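You operate a simulated robot arm through the tools that you are given. There is no shell and no other tool. Be economical: measure what you need, move in short steps, check, and stop when the job is done.

The job below is to be done with a simulated two-armed robot. You get a single attempt, and the scene is never put back.

JOB
Hold the drip tray on the top of the blue table steady with one hand and put the pin with the largest size on its label from the top of the red table in it with the other. Fetch the blue bracket from the top of the yellow table and set it on the top of the blue table. Put the hinge that says "414" from the top of the yellow table on the top of the blue table and the hinge that says "413" on top of the silver gland plate there. The order is free. Set down upright: bracket, hinge.

The check looks at the end state, three seconds after you hand in, the way a careful person would. Anything else that was tipped, shoved, dropped, spilled or broken makes it a failure.

ROBOT AND FRAMES
Two 7-joint arms with two-finger parallel grippers on one trunk, on a base that drives. Base frame: it is fixed to the floor where the robot stands at the start and does not move with it; the origin is under the middle of the robot, x ahead of it, y to its left, z up. Readings come in mm, degrees, newtons and seconds.
The left shoulder is at the start at [50, 187, 1160], the right one opposite. With the tool pointing down near the work surface each hand reaches from about 100 to 660 mm from the robot's upright axis, wherever it stands, measured 20 degrees to its own side. Places, roughly: bracket [-250, -3000, 1000]; drip tray [-250, -2000, 1000]; gland plate [-250, -3500, 750]; hinge [-250, -3250, 1000]; top of the blue table [-400, -1800, 900]. Payload 3.43 kg a hand.
The tool frame of a hand sits at the grasp point between the pads (the TCP): z along the fingers, y along the line on which they close. The tips reach 30 mm beyond it. The gripper opens to 94 mm. The fingers are 28 mm wide and 10 mm thick; the gripper's body (50 by 96 mm) begins 55 mm behind the TCP.
Orientation is that of the tool frame in the base frame, as a unit quaternion [w, x, y, z]. With the fingers straight down and closing along the base's y, the tool's x points along the base's -x, its y along +y and its z along -z.

CONTROLS
- The arms move only by the tool servo_tool. It takes "left_moves", "right_moves" or both (then of equal length, played together; a hand with none holds still); each is a list of rows, each a list of 6 numbers: the shift along the tool's x, y, z in mm, then the turn, a rotation vector about the tool's x, y, z in degrees. In form: [[x, y, z, ax, ay, az], ...]. A call has 1 to 8 rows; each row shifts and turns the commanded pose from where the row before left it, along the tool's axes as they then stand. "left_fingers" and "right_fingers" are, for a hand that has rows, the opening, from 0 (shut) to 1 (fully open), set as the call begins (left out, the last holds). A row lasts 0.2 s, in which the tool goes at most 50 mm and 8.6 degrees; a call with a longer step from one row to the next is refused whole, and so is a gripper value outside its range. Where a pose cannot be reached the arm comes as near as it can. A force on the tool above 40 N (or 10 N above the force at the start of the call, whichever is more), or a blocked arm, ends the call early, and 0.2 s more pass. The fingers move at their own pace (about 153 mm/s each) and stop on an object; they squeeze with about 30 N. The grip force told is the motor's: it shows also when the fingers shut on nothing. Time passes only in rows, and 0.2 s behind the last, so rows that do not move let the fingers close. It gives the time, the measured TCP pose, the force on the tool (base axes), the opening and the grip force at its end, in the units of the frame above (readings bear some noise), with the torque about the TCP (base axes, N m) and any sound that the robot's microphone picked up.
- Cameras (640 x 400 px; columns grow to the right, rows downward): "scene" is now at [144.2, 21.9, 1319.4]; the picture's right is [0.25, -0.97, 0.00], its down [-0.57, -0.14, -0.81] and it looks along [0.79, 0.20, -0.58] (base axes); focal length 229 px, centre (320, 200). "left" rides on the left gripper at [76, -14, -102] in its tool frame; the picture's right is [0.18, 0.98, 0.00], its down [-0.75, 0.14, -0.64] and it looks along [-0.63, 0.12, 0.77] (tool axes); focal length 243 px, centre (320, 200). "right" rides on the right gripper at [76, 14, -102] in its tool frame; the picture's right is [-0.18, 0.98, 0.00], its down [-0.75, -0.14, -0.64] and it looks along [-0.63, -0.12, 0.77] (tool axes); focal length 243 px, centre (320, 200). There is no depth. A picture from a camera that has moved, and an enlarged one, comes with that camera's place and axes in the base frame and with its lens.
- camera(camera): a new picture of that camera. No time passes.
- slide_trunk(by): slides the trunk up (or, below 0, down) by that many mm; the arms and the scene camera ride with it, the base frame stays. It gives what a move gives, with no picture.
- base_move(legs): drives the robot by 1 to 6 legs, each [ahead, left, turn to the left] in mm, mm and degrees, along the robot's own axes; the way and the turn of a leg run together, so that a leg with both is an arc; at most 1500 mm and 180 degrees a leg. The arms and the cameras ride along, it lands a little off, and it stops where it bumps. It gives what a move gives.
- aim_head(pan, tilt): turns the head with the scene camera to pan (to the left, within 80 degrees either way) and tilt (down, from -29 to 69), counted from straight ahead of the robot. It gives what a move gives.
- close_up(camera, box): a new picture of the part [left, top, right, bottom] of that camera's present view, enlarged. No time passes.
- job_done(): hands the job in; it is judged then, once.

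Work in short steps. Places have to be worked out from the pictures, the camera data and where the tool is seen: move nearer, look again, correct. Check each grasp and each placing, and mend what went wrong. You have 165 turns and 122 pictures in all, those below and enlarged ones among them. Open the grippers and draw the arms clear of the work before you hand the job in, unless the task says otherwise; then end with one line.

The tools are called as a command line: name --argument value ..., lists and objects as JSON in quotes. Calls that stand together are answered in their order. servo_tool: Moves the arms, as the interface text tells. Its arguments: {"type":"object","properties":{"left_moves":{"type":"array","items":{"type":"array","items":{"type":"number"}}},"left_fingers":{"type":"number"},"right_moves":{"type":"array","items":{"type":"array","items":{"type":"number"}}},"right_fingers":{"type":"number"}},"required":[]} The other tools are called the same way: slide_trunk (by) slides the trunk up or down; base_move (legs) drives the base; aim_head (pan, tilt) turns the head that bears the scene camera; camera (camera) takes a picture; close_up (camera, box) takes an enlarged picture of a part of a camera's view; job_done () hands the job in.

At the start:

```text
time: 0.0
left_position: [295.5, 170.9, 1157.4]
left_tcp_rot: [0.0, -0.001, 1.0, 0.0]
left_contact_force: [-0.7, 0.2, -0.1]
left_ft_torque: [0.01, 0.01, -0.01]
left_gripper_width: 93.9
left_grasp_force: 0.1
right_position: [323.0, -113.1, 1120.6]
right_tcp_rot: [0.0, 0.001, 1.0, 0.0]
right_contact_force: [0.2, 0.0, 0.1]
right_ft_torque: [-0.01, 0.01, 0.0]
right_gripper_width: 94.0
right_grasp_force: 0.0
trunk travel left (down, up): [-375.0, 57.0]
robot x, y, heading: [-0.5, -1.0, 0.1]
head pan, tilt: [14.3, 35.8]
```

scene: 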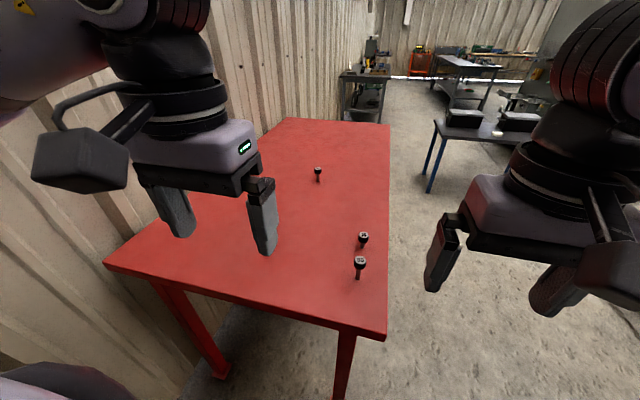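
right: 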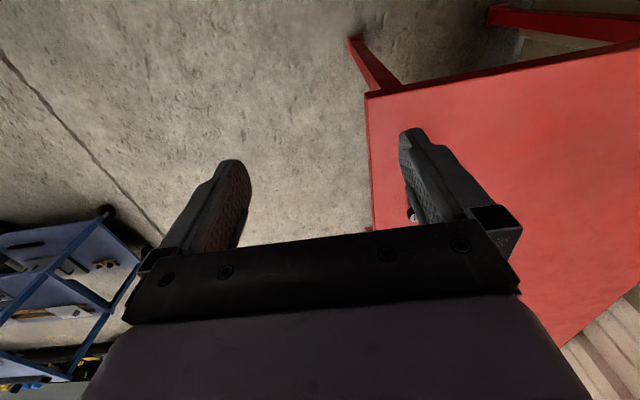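
left: 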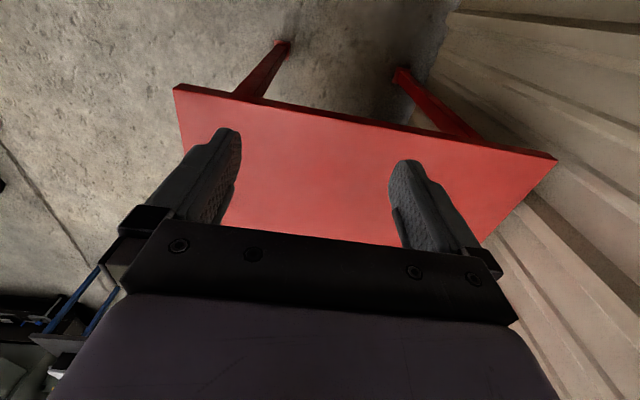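

I see three pins on the red table with labels on their heads; I zoom in to read them.

close_up --camera "scene" --box '[335, 220, 391, 290]'

close_up --camera "scene" --box '[300, 155, 340, 190]'

```text
5.71 times, centred on (363, 255) of scene
camera zoom: at [144.2, 21.9, 1319.4], right [0.25, -0.97, 0.0], down [-0.57, -0.14, -0.81], along [0.79, 0.2, -0.58], focal length 1307 px, centre (74, -114)
```

zoom: 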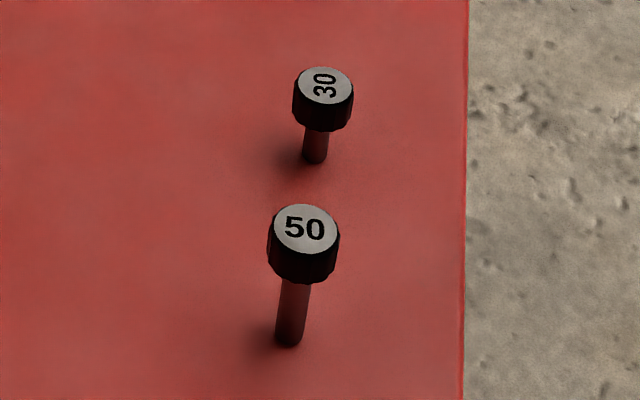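

```text
11.43 times, centred on (320, 172) of scene
camera zoom: at [144.2, 21.9, 1319.4], right [0.25, -0.97, 0.0], down [-0.57, -0.14, -0.81], along [0.79, 0.2, -0.58], focal length 2615 px, centre (320, 514)
```

zoom: 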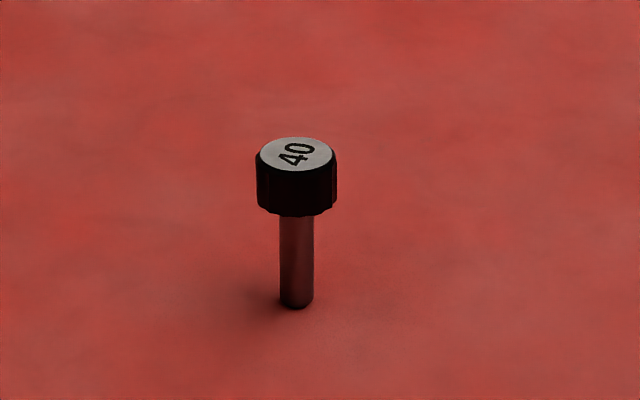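

Pin "50" is the largest; I estimate it stands at about (481, 18), roughly 70 mm tall. I bring the right hand above it and look.

servo_tool --right_moves '[[-39.5, 33, 0, 0, 0, 0], [-39.5, 33, 0, 0, 0, 0], [-39.5, 33, 0, 0, 0, 0], [-39.5, 32, 0, 0, 0, 0], [0, 0, 45, 0, 0, 0], [0, 0, 45, 0, 0, 0]]' --right_fingers 1

camera --camera "right"

camera --camera "scene"

```text
refused: row 1 steps farther than a row can; nothing moved
```

```text
116 pictures are left
camera right: at [247.5, -97.7, 1222.2], right [0.18, 0.98, 0.0], down [0.75, -0.14, 0.64], along [0.63, -0.12, -0.77], focal length 243 px, centre (320, 200)
```

right: 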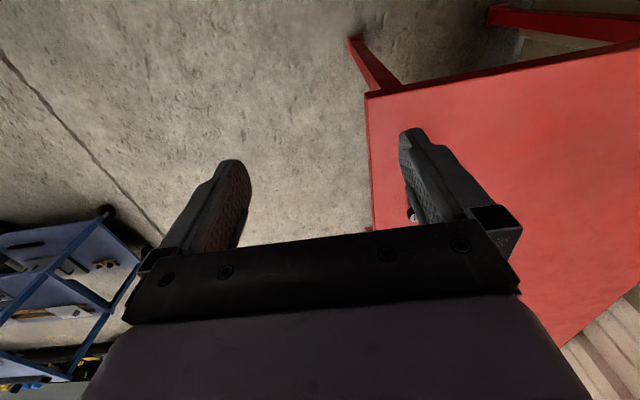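

```text
115 pictures are left
camera scene: at [144.2, 21.9, 1319.4], right [0.25, -0.97, 0.0], down [-0.57, -0.14, -0.81], along [0.79, 0.2, -0.58], focal length 229 px, centre (320, 200)
```

scene: 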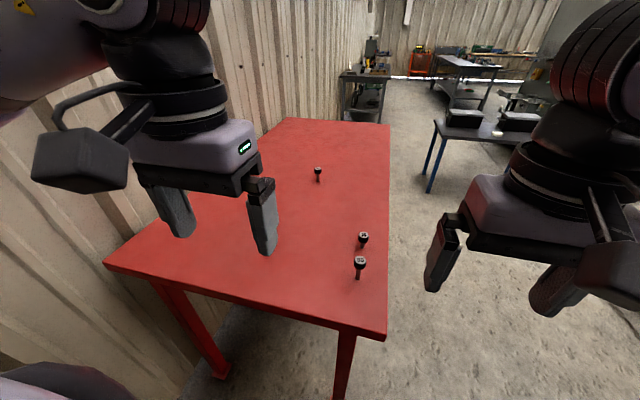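

A step was too long; I use smaller rows.

servo_tool --right_moves '[[-32, 26, 0, 0, 0, 0], [-32, 26, 0, 0, 0, 0], [-32, 26, 0, 0, 0, 0], [-31, 26, 0, 0, 0, 0], [-31, 27, 0, 0, 0, 0], [0, 0, 45, 0, 0, 0], [0, 0, 45, 0, 0, 0]]' --right_fingers 1

camera --camera "right"

```text
time: 1.6
left_position: [294.8, 170.2, 1157.8]
left_tcp_rot: [0.0, -0.001, 1.0, -0.001]
left_contact_force: [0.9, 0.5, -0.8]
left_ft_torque: [0.0, 0.0, 0.0]
left_gripper_width: 94.1
left_grasp_force: 0.1
right_position: [478.5, 16.1, 1027.1]
right_tcp_rot: [0.0, 0.0, 1.0, 0.0]
right_contact_force: [-0.7, 0.5, 0.5]
right_ft_torque: [-0.01, 0.01, -0.01]
right_gripper_width: 94.0
right_grasp_force: 0.0
trunk travel left (down, up): [-375.0, 57.0]
robot x, y, heading: [3.1, -0.0, 0.2]
head pan, tilt: [14.3, 35.8]
```

```text
114 pictures are left
camera right: at [404.7, 30.8, 1130.8], right [0.18, 0.98, 0.0], down [0.75, -0.14, 0.64], along [0.63, -0.12, -0.77], focal length 243 px, centre (320, 200)
```

right: 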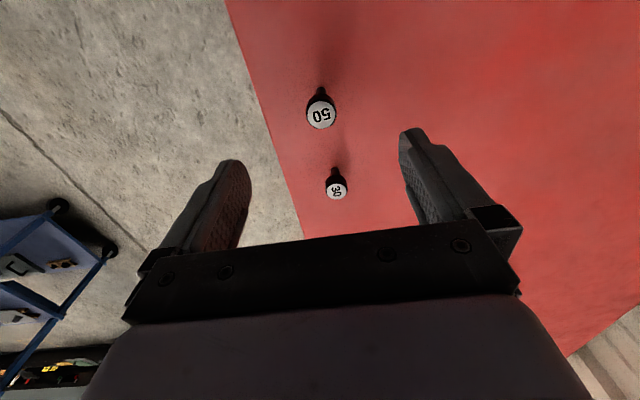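

The right tool sits directly above pin 50. I descend to grip its head, then close.

servo_tool --right_moves '[[0, 0, 38, 0, 0, 0], [0, 0, 38, 0, 0, 0], [0, 0, 36, 0, 0, 0]]'

camera --camera "right"

```text
time: 2.4
left_position: [297.3, 171.8, 1158.4]
left_tcp_rot: [0.0, -0.001, 1.0, -0.001]
left_contact_force: [0.3, -0.2, 0.6]
left_ft_torque: [-0.02, 0.02, -0.01]
left_gripper_width: 94.1
left_grasp_force: 0.1
right_position: [479.4, 16.3, 918.3]
right_tcp_rot: [0.001, -0.001, 1.0, 0.0]
right_contact_force: [0.1, 0.2, -0.6]
right_ft_torque: [0.04, -0.01, 0.04]
right_gripper_width: 93.8
right_grasp_force: 0.0
trunk travel left (down, up): [-375.0, 57.0]
robot x, y, heading: [5.4, -2.8, 0.0]
head pan, tilt: [14.3, 35.8]
```

```text
113 pictures are left
camera right: at [404.5, 30.6, 1020.2], right [0.18, 0.98, 0.0], down [0.75, -0.14, 0.64], along [0.63, -0.12, -0.77], focal length 243 px, centre (320, 200)
```

right: 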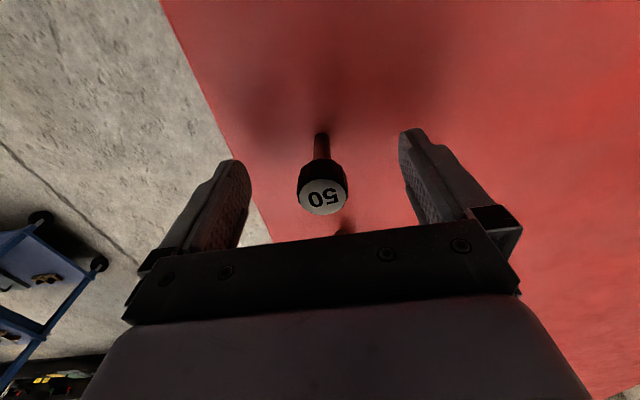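

The head is centred between the pads. I close and lift.

servo_tool --right_moves '[[0, 0, 0, 0, 0, 0], [0, 0, 0, 0, 0, 0], [0, 0, 0, 0, 0, 0], [0, 0, -30, 0, 0, 0], [0, 0, -45, 0, 0, 0], [0, 0, -45, 0, 0, 0]]' --right_fingers 0

camera --camera "right"

```text
time: 3.8
left_position: [295.9, 171.4, 1158.5]
left_tcp_rot: [0.002, -0.001, 1.0, -0.001]
left_contact_force: [0.0, 0.0, 0.0]
left_ft_torque: [0.02, 0.0, 0.02]
left_gripper_width: 94.1
left_grasp_force: 0.1
right_position: [479.0, 16.1, 1038.4]
right_tcp_rot: [0.0, 0.0, 1.0, 0.0]
right_contact_force: [-0.7, 0.7, -1.2]
right_ft_torque: [0.03, -0.01, 0.01]
right_gripper_width: 26.0
right_grasp_force: 29.8
trunk travel left (down, up): [-375.0, 57.0]
robot x, y, heading: [2.6, -4.4, 0.2]
head pan, tilt: [14.3, 35.8]
```

```text
112 pictures are left
camera right: at [404.8, 30.9, 1140.8], right [0.18, 0.98, 0.0], down [0.75, -0.14, 0.64], along [0.63, -0.12, -0.77], focal length 243 px, centre (320, 200)
```

right: 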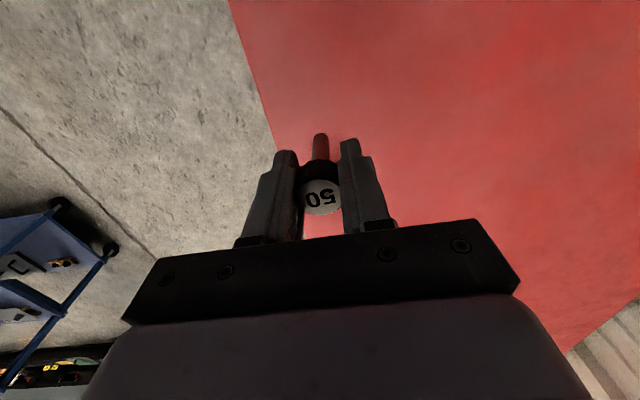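

Pin 50 is held. I pan the head right to see the way to the blue table.

aim_head --pan -80 --tilt 20

camera --camera "scene"

```text
time: 5.5
left_position: [295.9, 170.1, 1158.8]
left_tcp_rot: [0.001, -0.001, 1.0, -0.001]
left_contact_force: [0.3, 0.5, 0.5]
left_ft_torque: [0.01, -0.02, -0.02]
left_gripper_width: 94.2
left_grasp_force: 0.1
right_position: [479.8, 16.1, 1038.4]
right_tcp_rot: [0.0, 0.0, 1.0, 0.0]
right_contact_force: [-0.3, -0.7, -1.3]
right_ft_torque: [-0.03, 0.03, 0.0]
right_gripper_width: 25.8
right_grasp_force: 30.0
trunk travel left (down, up): [-375.0, 57.0]
robot x, y, heading: [0.7, 0.9, -0.0]
head pan, tilt: [-80.0, 20.0]
```

```text
111 pictures are left
camera scene: at [75.6, -91.4, 1344.5], right [-0.98, -0.17, 0.0], down [-0.06, 0.34, -0.94], along [0.16, -0.93, -0.34], focal length 229 px, centre (320, 200)
```

scene: 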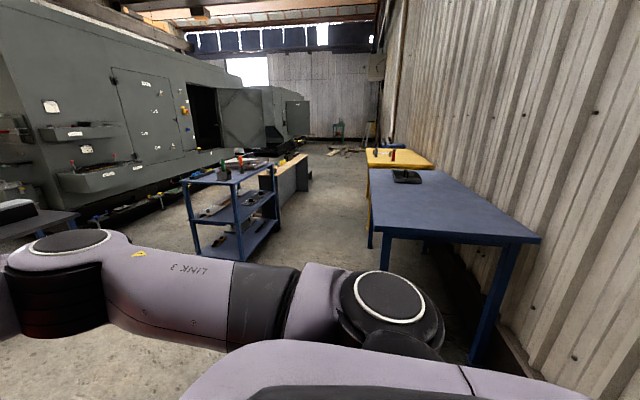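

The blue table spans about x −690…−50, y −1100…−2400 with the tray near (-340, -2150). First I raise and retract the right hand, then drive round with checks.

servo_tool --right_moves '[[40, -20, -15, 0, 0, 0], [40, -20, -15, 0, 0, 0], [40, -20, -15, 0, 0, 0], [30, -20, -15, 0, 0, 0]]'

base_move --legs '[[-250, 0, 0], [0, -600, 0], [850, 0, 0]]'

camera --camera "scene"

```text
time: 6.5
left_position: [296.1, 170.1, 1157.6]
left_tcp_rot: [0.001, 0.0, 1.0, -0.001]
left_contact_force: [0.8, -0.3, -0.4]
left_ft_torque: [0.02, 0.02, -0.01]
left_gripper_width: 93.9
left_grasp_force: 0.1
right_position: [331.2, -64.3, 1096.8]
right_tcp_rot: [0.0, 0.002, 1.0, 0.0]
right_contact_force: [-0.5, 0.4, -0.8]
right_ft_torque: [0.01, 0.02, -0.01]
right_gripper_width: 26.0
right_grasp_force: 30.2
trunk travel left (down, up): [-375.0, 57.0]
robot x, y, heading: [1.6, -1.9, -0.1]
head pan, tilt: [-80.0, 20.0]
```

```text
time: 15.5
left_position: [919.5, -435.5, 1158.7]
left_tcp_rot: [0.0, 0.001, 1.0, 0.0]
left_contact_force: [-0.3, 0.2, 0.0]
left_ft_torque: [0.0, -0.01, 0.02]
left_gripper_width: 93.8
left_grasp_force: 0.1
right_position: [955.6, -670.4, 1096.0]
right_tcp_rot: [0.0, 0.002, 1.0, -0.001]
right_contact_force: [0.9, 0.4, -0.5]
right_ft_torque: [0.0, -0.01, 0.0]
right_gripper_width: 25.8
right_grasp_force: 30.4
trunk travel left (down, up): [-375.0, 57.0]
robot x, y, heading: [620.2, -605.0, -0.3]
head pan, tilt: [-80.0, 20.0]
```

```text
110 pictures are left
camera scene: at [699.2, -696.9, 1344.4], right [-0.99, -0.17, 0.0], down [-0.06, 0.34, -0.94], along [0.16, -0.93, -0.34], focal length 229 px, centre (320, 200)
```

scene: 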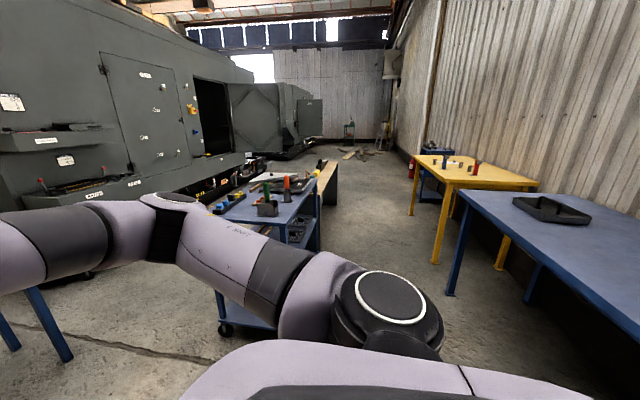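

The path is clear. I turn around to face the wall and strafe along to the tray.

base_move --legs '[[0, 0, -180], [0, 1400, 0]]'

aim_head --pan 0 --tilt 35

camera --camera "scene"

```text
time: 29.8
left_position: [426.9, -2179.0, 1157.6]
left_tcp_rot: [-0.001, 0.999, 0.046, 0.0]
left_contact_force: [0.1, -0.3, 0.3]
left_ft_torque: [-0.02, 0.01, 0.04]
left_gripper_width: 93.9
left_grasp_force: 0.1
right_position: [371.2, -1949.2, 1095.7]
right_tcp_rot: [0.0, 0.999, 0.045, 0.0]
right_contact_force: [-0.3, 0.9, -1.0]
right_ft_torque: [-0.01, -0.01, 0.03]
right_gripper_width: 25.7
right_grasp_force: 29.6
trunk travel left (down, up): [-375.0, 57.0]
robot x, y, heading: [706.7, -1983.3, -174.9]
head pan, tilt: [-80.0, 20.0]
stopped in leg 2: the robot was blocked; the commanded pose is now the measured one
```

```text
time: 31.3
left_position: [427.6, -2178.8, 1157.8]
left_tcp_rot: [-0.001, 0.999, 0.046, -0.001]
left_contact_force: [-0.8, -0.2, -0.2]
left_ft_torque: [0.02, 0.0, 0.01]
left_gripper_width: 93.9
left_grasp_force: 0.0
right_position: [370.0, -1948.3, 1095.7]
right_tcp_rot: [0.0, 0.999, 0.044, 0.0]
right_contact_force: [0.2, 0.7, -0.9]
right_ft_torque: [0.01, -0.02, -0.01]
right_gripper_width: 25.5
right_grasp_force: 30.1
trunk travel left (down, up): [-375.0, 57.0]
robot x, y, heading: [704.9, -1982.5, -174.8]
head pan, tilt: [0.0, 35.0]
```

```text
109 pictures are left
camera scene: at [561.6, -1995.4, 1320.6], right [-0.09, 1.0, 0.0], down [0.57, 0.05, -0.82], along [-0.82, -0.07, -0.57], focal length 229 px, centre (320, 200)
```

scene: 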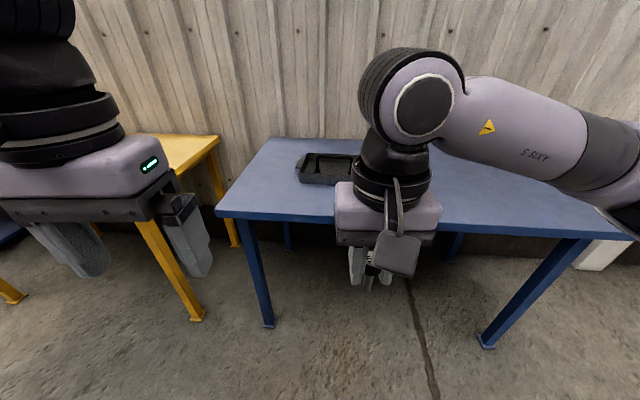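

The base was blocked by something on the left; I look there before moving.

aim_head --pan 80 --tilt 45

camera --camera "scene"

```text
time: 32.8
left_position: [428.2, -2178.3, 1157.7]
left_tcp_rot: [-0.001, 0.999, 0.046, -0.001]
left_contact_force: [0.2, 0.4, 0.2]
left_ft_torque: [0.0, 0.03, -0.01]
left_gripper_width: 93.8
left_grasp_force: 0.1
right_position: [369.6, -1949.6, 1096.1]
right_tcp_rot: [0.001, 0.999, 0.045, 0.0]
right_contact_force: [-0.4, -0.3, -0.7]
right_ft_torque: [0.01, -0.04, 0.02]
right_gripper_width: 25.3
right_grasp_force: 30.1
trunk travel left (down, up): [-375.0, 57.0]
robot x, y, heading: [705.0, -1981.8, -174.9]
head pan, tilt: [80.0, 45.0]
```

```text
108 pictures are left
camera scene: at [642.3, -2068.6, 1305.8], right [-1.0, 0.09, 0.0], down [0.06, 0.7, -0.71], along [-0.06, -0.7, -0.71], focal length 229 px, centre (320, 200)
```

scene: 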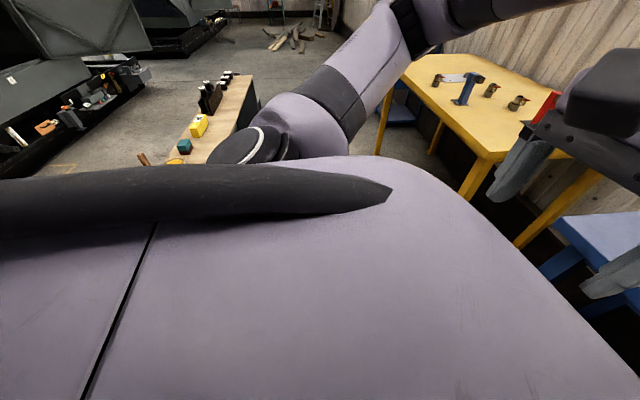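

The rear probably touched the cart shelf. I move away forward toward the table and straighten the heading, then look.

base_move --legs '[[250, 0, 0], [0, 0, -5]]'

aim_head --pan 0 --tilt 40

camera --camera "scene"

```text
time: 35.1
left_position: [164.8, -2176.6, 1158.4]
left_tcp_rot: [-0.001, 1.0, 0.003, -0.001]
left_contact_force: [1.0, 0.5, -0.3]
left_ft_torque: [-0.01, 0.04, 0.0]
left_gripper_width: 94.1
left_grasp_force: 0.1
right_position: [128.5, -1942.6, 1094.6]
right_tcp_rot: [-0.001, 1.0, 0.001, 0.0]
right_contact_force: [0.1, 0.5, -0.7]
right_ft_torque: [0.0, 0.02, 0.01]
right_gripper_width: 25.9
right_grasp_force: 30.4
trunk travel left (down, up): [-375.0, 57.0]
robot x, y, heading: [456.1, -2004.8, -179.9]
head pan, tilt: [80.0, 45.0]
```

```text
time: 36.7
left_position: [165.1, -2176.1, 1157.1]
left_tcp_rot: [-0.002, 1.0, 0.002, -0.001]
left_contact_force: [-0.3, -0.8, -0.3]
left_ft_torque: [-0.02, -0.01, 0.06]
left_gripper_width: 93.8
left_grasp_force: 0.1
right_position: [128.8, -1942.9, 1095.1]
right_tcp_rot: [-0.001, 1.0, 0.0, 0.0]
right_contact_force: [0.3, -0.1, -1.1]
right_ft_torque: [0.02, -0.01, 0.03]
right_gripper_width: 25.4
right_grasp_force: 29.8
trunk travel left (down, up): [-375.0, 57.0]
robot x, y, heading: [457.4, -2008.4, -179.9]
head pan, tilt: [0.0, 40.0]
```

```text
107 pictures are left
camera scene: at [317.6, -2005.2, 1313.0], right [0.0, 1.0, 0.0], down [0.64, 0.0, -0.77], along [-0.77, 0.0, -0.64], focal length 229 px, centre (320, 200)
```

scene: 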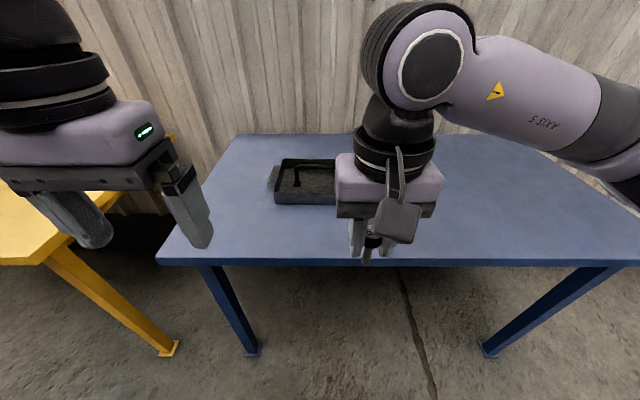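

Tray's left side is at y≈-2135, x from −210 to −420. I drive forward 110 and move the right hand aside (+y) to see the tray.

base_move --legs '[[110, 0, 0]]'

servo_tool --right_moves '[[0, -45, 0, 0, 0, 0], [0, -45, 0, 0, 0, 0], [0, -45, 0, 0, 0, 0], [0, -45, 0, 0, 0, 0]]'

camera --camera "scene"

```text
time: 37.9
left_position: [53.0, -2175.7, 1156.6]
left_tcp_rot: [0.0, 1.0, 0.001, 0.0]
left_contact_force: [0.3, 0.3, -0.5]
left_ft_torque: [-0.02, 0.0, -0.01]
left_gripper_width: 93.9
left_grasp_force: 0.0
right_position: [19.2, -1940.2, 1095.6]
right_tcp_rot: [0.0, 1.0, 0.0, 0.001]
right_contact_force: [-0.8, 0.3, -0.9]
right_ft_torque: [-0.01, 0.0, 0.01]
right_gripper_width: 25.6
right_grasp_force: 29.7
trunk travel left (down, up): [-375.0, 57.0]
robot x, y, heading: [350.8, -2007.6, 180.0]
head pan, tilt: [0.0, 40.0]
```

```text
time: 38.9
left_position: [54.4, -2174.4, 1157.5]
left_tcp_rot: [-0.001, 1.0, 0.001, -0.001]
left_contact_force: [1.3, 0.0, 0.1]
left_ft_torque: [-0.02, 0.0, -0.02]
left_gripper_width: 94.1
left_grasp_force: 0.0
right_position: [16.8, -1758.8, 1093.0]
right_tcp_rot: [-0.001, 1.0, 0.001, 0.0]
right_contact_force: [-0.9, 0.5, -0.8]
right_ft_torque: [-0.02, 0.02, 0.0]
right_gripper_width: 25.6
right_grasp_force: 30.0
trunk travel left (down, up): [-375.0, 57.0]
robot x, y, heading: [350.9, -2001.9, -180.0]
head pan, tilt: [0.0, 40.0]
```

```text
106 pictures are left
camera scene: at [208.8, -2004.3, 1313.1], right [0.0, 1.0, 0.0], down [0.64, 0.0, -0.77], along [-0.77, 0.0, -0.64], focal length 229 px, centre (320, 200)
```

scene: 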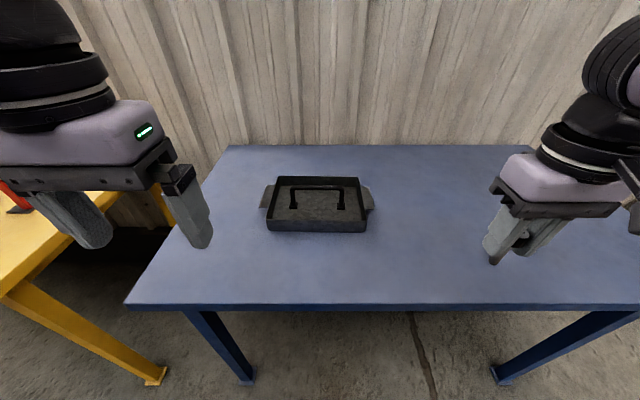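

close_up --camera "scene" --box '[250, 165, 390, 245]'

```text
4.57 times, centred on (320, 205) of scene
camera zoom: at [208.8, -2004.3, 1313.1], right [0.0, 1.0, 0.0], down [0.64, 0.0, -0.77], along [-0.77, 0.0, -0.64], focal length 1046 px, centre (320, 177)
```

zoom: 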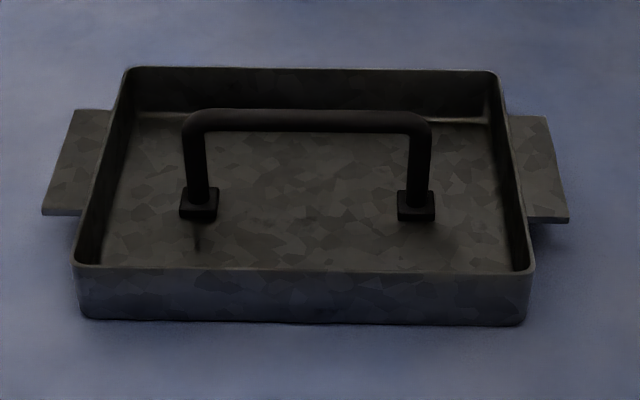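

The tray spans x −206…−405, y −2140…−1884, rim z≈902, with a handle along y at x≈−297. I'll pinch the tray's front wall near its left end with the left hand (fingers closing along x), and put the pin in the front-right. First the left hand goes above and turns 90°.

servo_tool --left_moves '[[-37.4, -11.4, 17, 0, 0, 0], [-37.4, -11.4, 17, 0, 0, 0], [-37.4, -11.4, 17, 0, 0, 0], [-37.4, -11.4, 17, 0, 0, 0], [-37.4, -11.4, 17, 0, 0, 0], [-37.4, -11.4, 17, 0, 0, 0], [-37.4, -11.4, 17, 0, 0, 0]]' --left_fingers 1

servo_tool --left_moves '[[0, 0, 0, 0, 0, 8.4], [0, 0, 0, 0, 0, 8.4], [0, 0, 0, 0, 0, 8.4], [0, 0, 0, 0, 0, 8.4], [0, 0, 0, 0, 0, 8.4], [0, 0, 0, 0, 0, 8.4], [0, 0, 0, 0, 0, 8.4], [0, 0, 0, 0, 0, 8.4]]'

servo_tool --left_moves '[[0, 0, 0, 0, 0, 7.6], [0, 0, 0, 0, 0, 7.6], [0, 0, 0, 0, 0, 7.6], [0, 0, 0, 0, 0, 0]]'

camera --camera "left"

camera --camera "scene"

```text
time: 40.5
left_position: [-208.3, -2093.9, 1037.8]
left_tcp_rot: [-0.001, 1.0, 0.0, -0.001]
left_contact_force: [0.1, 0.5, 0.1]
left_ft_torque: [-0.01, 0.01, -0.02]
left_gripper_width: 94.0
left_grasp_force: 0.0
right_position: [15.8, -1759.7, 1093.9]
right_tcp_rot: [0.0, 1.0, 0.0, 0.0]
right_contact_force: [0.0, 0.5, -0.6]
right_ft_torque: [0.02, -0.01, -0.03]
right_gripper_width: 25.4
right_grasp_force: 29.9
trunk travel left (down, up): [-375.0, 57.0]
robot x, y, heading: [351.2, -2003.2, -180.1]
head pan, tilt: [0.0, 40.0]
```

```text
time: 42.3
left_position: [-171.8, -2098.3, 1032.9]
left_tcp_rot: [-0.001, 0.925, -0.38, -0.001]
left_contact_force: [0.1, -0.5, -0.2]
left_ft_torque: [0.0, 0.0, 0.0]
left_gripper_width: 94.1
left_grasp_force: 0.1
left hand out of reach, approached as far as the arm can: row 5, 6, 7, 8
right_position: [17.1, -1760.4, 1093.8]
right_tcp_rot: [0.0, 1.0, 0.0, 0.0]
right_contact_force: [-0.4, 0.0, -1.2]
right_ft_torque: [0.04, 0.01, -0.02]
right_gripper_width: 25.5
right_grasp_force: 30.1
trunk travel left (down, up): [-375.0, 57.0]
robot x, y, heading: [349.8, -2005.2, -180.0]
head pan, tilt: [0.0, 40.0]
```

```text
time: 43.3
left_position: [-140.5, -2131.5, 1043.0]
left_tcp_rot: [-0.003, 0.903, -0.43, -0.001]
left_contact_force: [-0.9, 0.0, -0.4]
left_ft_torque: [-0.02, -0.02, 0.01]
left_gripper_width: 94.1
left_grasp_force: 0.1
left hand out of reach, approached as far as the arm can: row 1, 2, 3
right_position: [16.6, -1759.0, 1093.7]
right_tcp_rot: [0.001, 1.0, 0.0, 0.0]
right_contact_force: [1.0, 0.2, -0.9]
right_ft_torque: [0.0, -0.02, 0.0]
right_gripper_width: 25.4
right_grasp_force: 29.8
trunk travel left (down, up): [-375.0, 57.0]
robot x, y, heading: [350.1, -2007.5, 180.2]
head pan, tilt: [0.0, 40.0]
```

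```text
104 pictures are left
camera left: at [-80.4, -2182.4, 1144.9], right [-0.65, -0.76, 0.0], down [-0.58, 0.49, 0.64], along [-0.49, 0.42, -0.77], focal length 243 px, centre (320, 200)
```

left: 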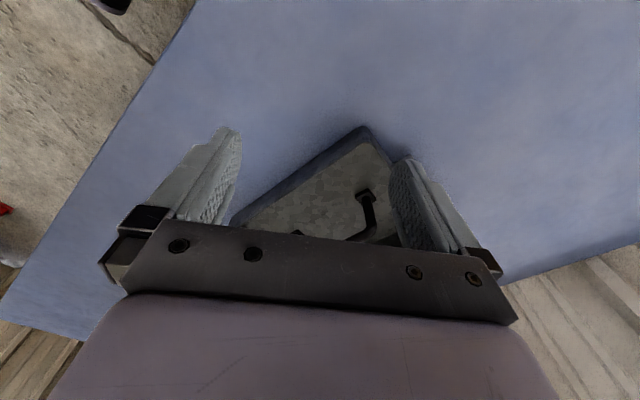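

```text
103 pictures are left
camera scene: at [208.0, -2003.5, 1313.0], right [0.0, 1.0, 0.0], down [0.64, 0.0, -0.77], along [-0.77, 0.0, -0.64], focal length 229 px, centre (320, 200)
```

scene: 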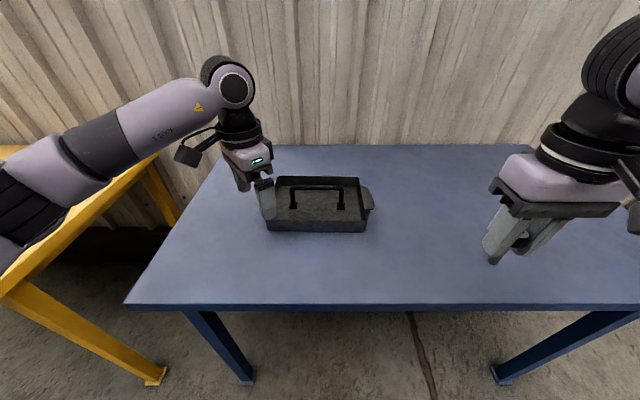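

The wrist cannot turn that way. Instead I turn back and will pinch the left side wall (at y≈−2139) near its front corner with the fingers closing along y.

servo_tool --left_moves '[[0, 0, 0, 0, 0, -8.4], [0, 0, 0, 0, 0, -8.4], [0, 0, 0, 0, 0, -8.4], [0, 0, 0, 0, 0, -8.4], [0, 0, 0, 0, 0, -8.4], [0, 0, 0, 0, 0, -8.4], [0, 0, 0, 0, 0, -8.4], [0, 0, 0, 0, 0, -8.4]]'

servo_tool --left_moves '[[0, 0, 0, 0, 0, -7.6], [0, 0, 0, 0, 0, -7.6], [0, 0, 0, 0, 0, -7.6], [0, 0, 0, 0, 0, 0]]'

```text
time: 45.1
left_position: [-140.2, -2131.1, 1044.1]
left_tcp_rot: [-0.001, 0.991, 0.132, 0.001]
left_contact_force: [-0.3, -1.1, 0.4]
left_ft_torque: [0.0, 0.01, 0.03]
left_gripper_width: 93.9
left_grasp_force: 0.0
right_position: [17.3, -1759.9, 1094.8]
right_tcp_rot: [0.0, 1.0, 0.0, 0.0]
right_contact_force: [-0.7, 0.3, -0.8]
right_ft_torque: [0.02, 0.0, -0.01]
right_gripper_width: 25.6
right_grasp_force: 30.0
trunk travel left (down, up): [-375.0, 57.0]
robot x, y, heading: [351.3, -2005.5, 180.2]
head pan, tilt: [0.0, 40.0]
```

```text
time: 46.1
left_position: [-139.1, -2130.0, 1043.2]
left_tcp_rot: [-0.002, 0.946, 0.324, 0.0]
left_contact_force: [-0.5, 0.0, 0.0]
left_ft_torque: [0.02, 0.03, 0.0]
left_gripper_width: 93.9
left_grasp_force: 0.1
right_position: [16.3, -1760.2, 1093.6]
right_tcp_rot: [-0.001, 1.0, 0.0, 0.0]
right_contact_force: [0.2, 0.1, -0.3]
right_ft_torque: [-0.01, -0.02, 0.0]
right_gripper_width: 25.7
right_grasp_force: 30.3
trunk travel left (down, up): [-375.0, 57.0]
robot x, y, heading: [350.6, -2005.9, 180.0]
head pan, tilt: [0.0, 40.0]
```

The hand over-rotated by 37.8°; I correct it back.

servo_tool --left_moves '[[0, 0, 0, 0, 0, 7.56], [0, 0, 0, 0, 0, 7.56], [0, 0, 0, 0, 0, 7.56], [0, 0, 0, 0, 0, 7.56], [0, 0, 0, 0, 0, 7.56], [-33, 3, 0, 0, 0, 0], [-33, 3, 0, 0, 0, 0], [-33, 3, 0, 0, 0, 0]]'

camera --camera "left"

```text
time: 47.9
left_position: [-238.7, -2139.9, 1041.7]
left_tcp_rot: [-0.001, 1.0, 0.0, -0.001]
left_contact_force: [0.5, 0.5, -0.2]
left_ft_torque: [0.01, -0.04, 0.01]
left_gripper_width: 94.5
left_grasp_force: 0.0
right_position: [16.2, -1759.3, 1093.7]
right_tcp_rot: [-0.001, 1.0, -0.001, 0.0]
right_contact_force: [0.1, -0.4, -0.9]
right_ft_torque: [0.0, -0.01, -0.02]
right_gripper_width: 25.5
right_grasp_force: 29.6
trunk travel left (down, up): [-375.0, 57.0]
robot x, y, heading: [348.7, -2004.5, 179.9]
head pan, tilt: [0.0, 40.0]
```

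```text
102 pictures are left
camera left: at [-161.5, -2126.8, 1144.2], right [0.18, -0.98, 0.0], down [-0.75, -0.14, 0.64], along [-0.63, -0.12, -0.77], focal length 243 px, centre (320, 200)
```

left: 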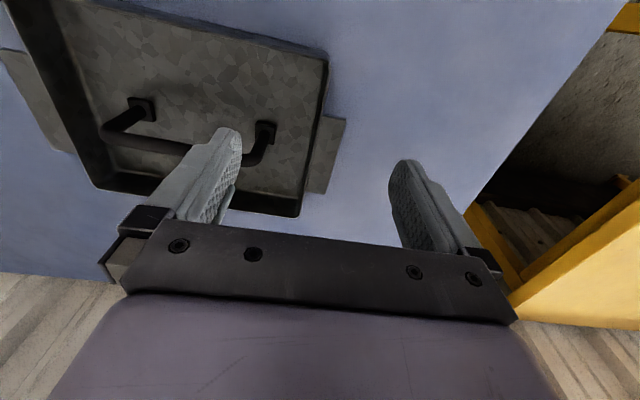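

The ear occupies x −255…−356; the wall in front of it is free. I shift to x≈−231 and descend to straddle the wall.

servo_tool --left_moves '[[7, 0, 20, 0, 0, 0], [0, 0, 40, 0, 0, 0], [0, 0, 35, 0, 0, 0], [0, 0, 0, 0, 0, 0]]'

camera --camera "left"

close_up --camera "scene" --box '[180, 140, 380, 265]'

```text
time: 48.9
left_position: [-233.7, -2140.4, 948.7]
left_tcp_rot: [0.0, 1.0, -0.001, -0.001]
left_contact_force: [0.4, 0.6, 0.3]
left_ft_torque: [0.01, -0.02, 0.01]
left_gripper_width: 94.0
left_grasp_force: 0.0
right_position: [16.0, -1758.5, 1093.0]
right_tcp_rot: [0.0, 1.0, 0.0, 0.0]
right_contact_force: [-0.1, -0.1, -0.2]
right_ft_torque: [0.0, 0.0, 0.0]
right_gripper_width: 25.7
right_grasp_force: 30.3
trunk travel left (down, up): [-375.0, 57.0]
robot x, y, heading: [348.9, -2003.7, 180.1]
head pan, tilt: [0.0, 40.0]
```

```text
101 pictures are left
camera left: at [-156.2, -2127.9, 1050.4], right [0.18, -0.98, 0.0], down [-0.75, -0.14, 0.64], along [-0.63, -0.12, -0.77], focal length 243 px, centre (320, 200)
```

left: 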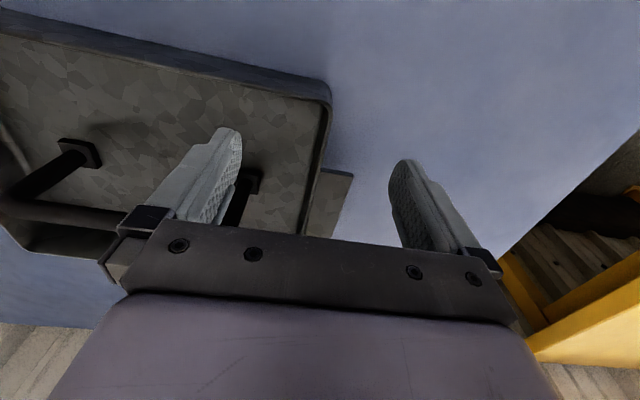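

```text
3.20 times, centred on (280, 202) of scene
camera zoom: at [208.5, -2004.8, 1313.1], right [0.0, 1.0, 0.0], down [0.64, 0.0, -0.77], along [-0.77, 0.0, -0.64], focal length 732 px, centre (448, 192)
```

zoom: 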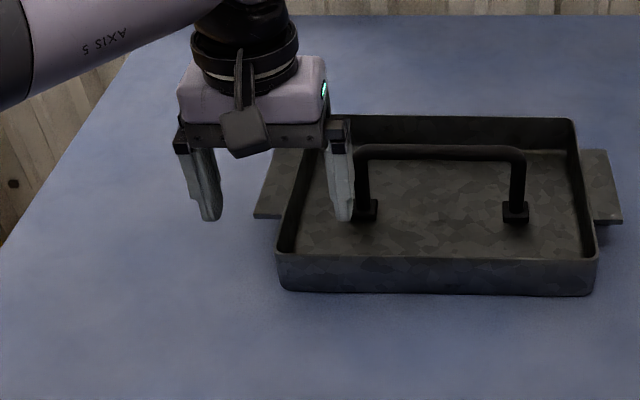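

Alignment is good; descend 40 more and close on the wall.

servo_tool --left_moves '[[3, 0, 20, 0, 0, 0], [0, 0, 20, 0, 0, 0], [0, 0, 0, 0, 0, 0]]'

servo_tool --left_moves '[[0, 0, 0, 0, 0, 0], [0, 0, 0, 0, 0, 0], [0, 0, 0, 0, 0, 0]]' --left_fingers 0

close_up --camera "scene" --box '[180, 140, 380, 265]'

```text
time: 49.7
left_position: [-228.8, -2143.0, 909.2]
left_tcp_rot: [-0.001, 1.0, 0.0, -0.001]
left_contact_force: [0.8, 0.3, -0.2]
left_ft_torque: [-0.02, 0.02, 0.01]
left_gripper_width: 94.3
left_grasp_force: 0.1
right_position: [17.6, -1759.9, 1094.5]
right_tcp_rot: [0.0, 1.0, 0.0, 0.001]
right_contact_force: [-0.2, -0.6, -0.4]
right_ft_torque: [-0.01, 0.01, 0.0]
right_gripper_width: 25.4
right_grasp_force: 30.0
trunk travel left (down, up): [-375.0, 57.0]
robot x, y, heading: [351.8, -2003.8, 179.8]
head pan, tilt: [0.0, 40.0]
```

```text
time: 50.5
left_position: [-230.7, -2141.9, 910.8]
left_tcp_rot: [0.0, 1.0, -0.001, -0.001]
left_contact_force: [-1.1, -2.4, 6.2]
left_ft_torque: [-0.22, -0.36, -0.55]
left_gripper_width: 3.0
left_grasp_force: 30.6
right_position: [17.3, -1760.0, 1094.9]
right_tcp_rot: [-0.001, 1.0, 0.0, 0.001]
right_contact_force: [0.0, 0.2, -1.4]
right_ft_torque: [-0.01, 0.02, 0.02]
right_gripper_width: 25.6
right_grasp_force: 29.7
trunk travel left (down, up): [-375.0, 57.0]
robot x, y, heading: [348.5, -2001.5, -179.8]
head pan, tilt: [0.0, 40.0]
```

```text
3.20 times, centred on (280, 202) of scene
camera zoom: at [208.9, -2004.9, 1313.2], right [0.0, 1.0, 0.0], down [0.64, 0.0, -0.77], along [-0.77, 0.0, -0.64], focal length 732 px, centre (448, 192)
```

zoom: 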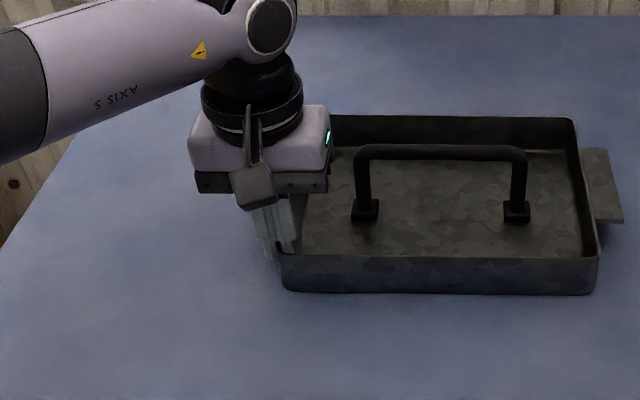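

Left hand holds the tray wall. Now the right hand carries the pin above the free front-middle of the tray (-245, -1970).

servo_tool --right_moves '[[-37.4, 30, 0, 0, 0, 0], [-37.4, 30, 0, 0, 0, 0], [-37.4, 30, 0, 0, 0, 0], [-37.4, 30, 0, 0, 0, 0], [-37.4, 30, 0, 0, 0, 0], [-37.4, 30, 0, 0, 0, 0], [-37.4, 30, 20, 0, 0, 0], [0, 0, 45, 0, 0, 0]]'

camera --camera "right"

close_up --camera "scene" --box '[180, 140, 420, 290]'

```text
refused: row 7 steps farther than a row can; nothing moved
```

```text
98 pictures are left
camera right: at [94.4, -1774.3, 1196.3], right [-0.18, -0.98, 0.0], down [-0.75, 0.14, 0.64], along [-0.63, 0.12, -0.77], focal length 243 px, centre (320, 200)
```

right: 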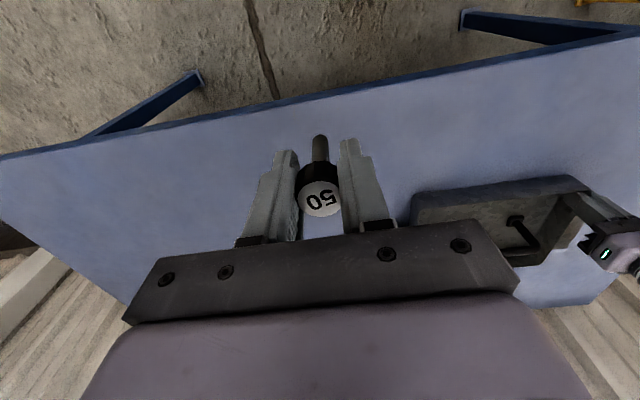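

```text
2.67 times, centred on (300, 215) of scene
camera zoom: at [208.9, -2004.9, 1313.2], right [0.0, 1.0, 0.0], down [0.64, 0.0, -0.77], along [-0.77, 0.0, -0.64], focal length 610 px, centre (373, 160)
```

zoom: 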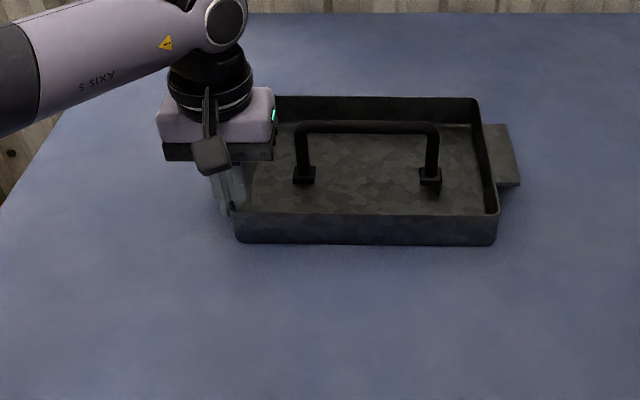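

Row 7 was slightly too long; I fix it.

servo_tool --right_moves '[[-37.4, 30, 0, 0, 0, 0], [-37.4, 30, 0, 0, 0, 0], [-37.4, 30, 0, 0, 0, 0], [-37.4, 30, 0, 0, 0, 0], [-37.4, 30, 0, 0, 0, 0], [-37.4, 30, 0, 0, 0, 0], [-37.4, 30, 0, 0, 0, 0], [0, 0, 45, 0, 0, 0]]'

camera --camera "right"

close_up --camera "scene" --box '[180, 140, 420, 290]'

```text
time: 52.3
left_position: [-228.9, -2141.2, 910.0]
left_tcp_rot: [-0.001, 1.0, 0.0, -0.003]
left_contact_force: [-4.8, 3.3, 9.8]
left_ft_torque: [-0.3, -0.69, 0.08]
left_gripper_width: 2.5
left_grasp_force: 30.0
right_position: [-233.2, -1961.3, 1049.1]
right_tcp_rot: [0.0, 1.0, -0.001, 0.0]
right_contact_force: [-0.3, -0.7, -1.0]
right_ft_torque: [0.03, 0.0, 0.0]
right_gripper_width: 25.9
right_grasp_force: 30.3
right hand out of reach, approached as far as the arm can: row 7
trunk travel left (down, up): [-375.0, 57.0]
robot x, y, heading: [352.2, -2007.1, 179.9]
head pan, tilt: [0.0, 40.0]
```

```text
96 pictures are left
camera right: at [-156.3, -1975.3, 1150.5], right [-0.18, -0.98, 0.0], down [-0.75, 0.14, 0.64], along [-0.63, 0.12, -0.77], focal length 243 px, centre (320, 200)
```

right: 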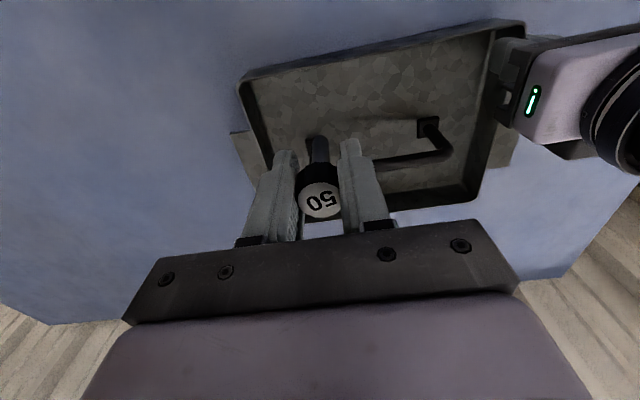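

```text
2.67 times, centred on (300, 215) of scene
camera zoom: at [209.0, -2005.3, 1313.2], right [0.0, 1.0, 0.0], down [0.64, 0.0, -0.77], along [-0.77, 0.0, -0.64], focal length 610 px, centre (373, 160)
```

zoom: 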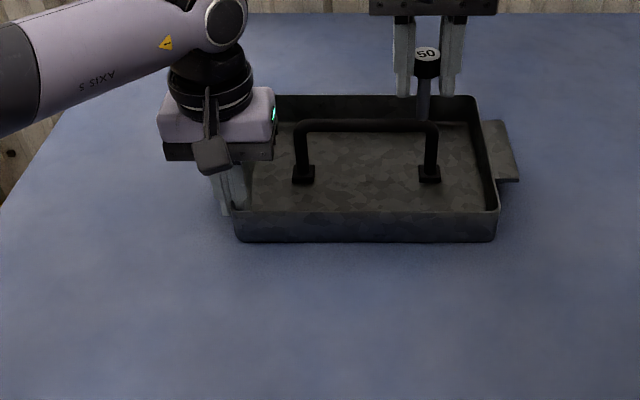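

The hand is near reach limit; I shift slightly to (-242, -1945) while descending to just above the floor.

servo_tool --right_moves '[[-5, -16, 0, 0, 0, 0], [-4, 0, 30, 0, 0, 0], [0, 0, 40, 0, 0, 0], [0, 0, 38, 0, 0, 0]]'

close_up --camera "scene" --box '[220, 140, 420, 265]'

camera --camera "right"

```text
time: 53.3
left_position: [-230.5, -2141.1, 910.6]
left_tcp_rot: [0.0, 1.0, -0.001, -0.002]
left_contact_force: [-7.9, 0.7, 13.8]
left_ft_torque: [0.0, -0.73, 0.18]
left_gripper_width: 2.7
left_grasp_force: 29.9
right_position: [-239.1, -1948.7, 943.7]
right_tcp_rot: [0.0, 1.0, -0.001, 0.0]
right_contact_force: [-0.1, 0.3, -0.4]
right_ft_torque: [0.0, 0.01, 0.01]
right_gripper_width: 25.6
right_grasp_force: 30.8
trunk travel left (down, up): [-375.0, 57.0]
robot x, y, heading: [347.8, -2007.2, 180.1]
head pan, tilt: [0.0, 40.0]
```

```text
3.20 times, centred on (320, 202) of scene
camera zoom: at [208.9, -2004.5, 1313.2], right [0.0, 1.0, 0.0], down [0.64, 0.0, -0.77], along [-0.77, 0.0, -0.64], focal length 732 px, centre (320, 192)
```

zoom: 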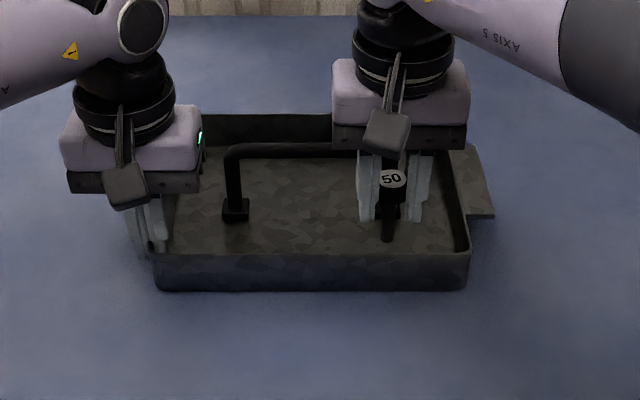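

```text
93 pictures are left
camera right: at [-160.7, -1962.5, 1045.6], right [-0.19, -0.98, 0.0], down [-0.75, 0.14, 0.64], along [-0.63, 0.12, -0.77], focal length 243 px, centre (320, 200)
```

right: 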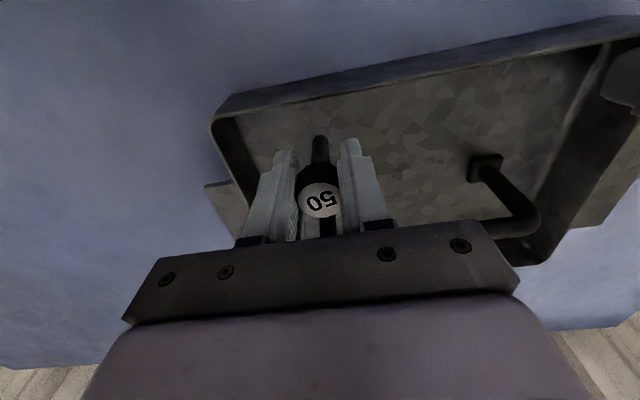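

Pin is inside the tray, clear of walls and handle. I lower gently until contact.

servo_tool --right_moves '[[0, 0, 9, 0, 0, 0], [0, 0, 7, 0, 0, 0], [0, 0, 0, 0, 0, 0]]'

```text
time: 54.1
left_position: [-229.7, -2141.6, 910.3]
left_tcp_rot: [-0.001, 1.0, -0.001, -0.003]
left_contact_force: [-7.1, 0.0, 15.7]
left_ft_torque: [0.09, -0.52, 0.21]
left_gripper_width: 2.8
left_grasp_force: 30.2
right_position: [-236.9, -1946.6, 925.7]
right_tcp_rot: [0.0, 1.0, -0.001, 0.0]
right_contact_force: [-1.3, 0.6, -0.7]
right_ft_torque: [0.03, -0.01, -0.01]
right_gripper_width: 25.7
right_grasp_force: 30.0
trunk travel left (down, up): [-375.0, 57.0]
robot x, y, heading: [352.8, -2006.5, 179.9]
head pan, tilt: [0.0, 40.0]
```

servo_tool --right_moves '[[0, 0, 1.5, 0, 0, 0], [0, 0, 1.5, 0, 0, 0], [0, 0, 0, 0, 0, 0]]'

```text
time: 54.9
left_position: [-229.4, -2141.0, 909.8]
left_tcp_rot: [-0.001, 1.0, 0.0, -0.001]
left_contact_force: [-7.7, -0.2, 15.2]
left_ft_torque: [0.06, -0.05, 0.3]
left_gripper_width: 2.9
left_grasp_force: 29.5
right_position: [-236.2, -1945.9, 923.4]
right_tcp_rot: [0.0, 1.0, 0.0, 0.0]
right_contact_force: [-0.2, 0.3, -1.2]
right_ft_torque: [-0.03, 0.0, -0.02]
right_gripper_width: 25.3
right_grasp_force: 29.8
trunk travel left (down, up): [-375.0, 57.0]
robot x, y, heading: [349.8, -2007.7, 180.0]
head pan, tilt: [0.0, 40.0]
```

No contact yet; a little lower still.

servo_tool --right_moves '[[0, 0, 1.5, 0, 0, 0], [0, 0, 1.5, 0, 0, 0], [0, 0, 0, 0, 0, 0]]'

```text
time: 55.7
left_position: [-229.8, -2140.8, 909.3]
left_tcp_rot: [-0.001, 1.0, 0.0, -0.002]
left_contact_force: [-9.9, 0.7, 11.7]
left_ft_torque: [0.09, -0.08, 0.47]
left_gripper_width: 2.8
left_grasp_force: 29.9
right_position: [-237.6, -1946.0, 922.0]
right_tcp_rot: [0.001, 1.0, 0.0, -0.001]
right_contact_force: [1.2, -0.9, 10.3]
right_ft_torque: [-0.06, -0.04, 0.03]
right_gripper_width: 25.6
right_grasp_force: 29.6
trunk travel left (down, up): [-375.0, 57.0]
robot x, y, heading: [351.0, -2003.9, 179.9]
head pan, tilt: [0.0, 40.0]
```

Contact at 10 N; the pin stands on the tray floor. I open the fingers partway and lift straight up.

servo_tool --right_moves '[[0, 0, 0, 0, 0, 0], [0, 0, 0, 0, 0, 0]]' --right_fingers 0.6

servo_tool --right_moves '[[0, 0, -20, 0, 0, 0], [0, 0, -45, 0, 0, 0], [0, 0, -45, 0, 0, 0], [0, 0, -45, 0, 0, 0]]'

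camera --camera "right"

```text
time: 56.3
left_position: [-229.5, -2140.3, 910.3]
left_tcp_rot: [-0.001, 1.0, 0.0, -0.002]
left_contact_force: [-4.4, -0.7, 14.8]
left_ft_torque: [0.1, 0.47, 0.44]
left_gripper_width: 2.9
left_grasp_force: 29.6
right_position: [-236.7, -1944.8, 920.7]
right_tcp_rot: [0.0, 1.0, -0.001, 0.0]
right_contact_force: [0.3, -0.4, -0.1]
right_ft_torque: [0.01, 0.02, -0.01]
right_gripper_width: 56.8
right_grasp_force: 0.1
trunk travel left (down, up): [-375.0, 57.0]
robot x, y, heading: [347.5, -2006.5, -180.0]
head pan, tilt: [0.0, 40.0]
```

```text
time: 57.3
left_position: [-229.2, -2141.6, 910.7]
left_tcp_rot: [0.0, 1.0, 0.0, -0.002]
left_contact_force: [-2.6, -1.3, 16.0]
left_ft_torque: [0.24, 0.12, 0.29]
left_gripper_width: 2.5
left_grasp_force: 29.4
right_position: [-235.5, -1943.0, 1078.1]
right_tcp_rot: [0.001, 1.0, 0.0, 0.0]
right_contact_force: [0.2, 0.4, 0.4]
right_ft_torque: [0.01, -0.01, 0.01]
right_gripper_width: 56.5
right_grasp_force: 0.0
trunk travel left (down, up): [-375.0, 57.0]
robot x, y, heading: [351.1, -2005.6, 180.0]
head pan, tilt: [0.0, 40.0]
```

```text
92 pictures are left
camera right: at [-157.8, -1956.6, 1179.6], right [-0.18, -0.98, 0.0], down [-0.75, 0.14, 0.64], along [-0.63, 0.12, -0.77], focal length 243 px, centre (320, 200)
```

right: 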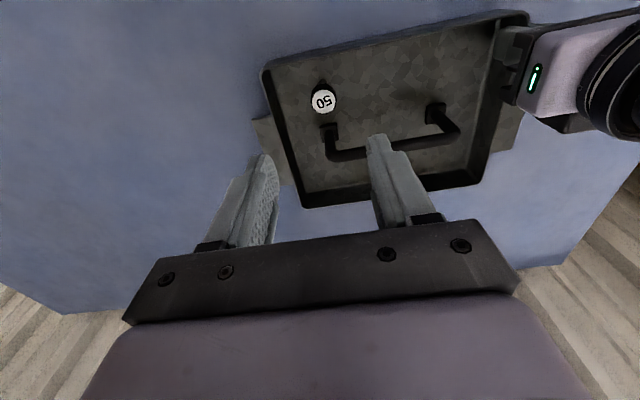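

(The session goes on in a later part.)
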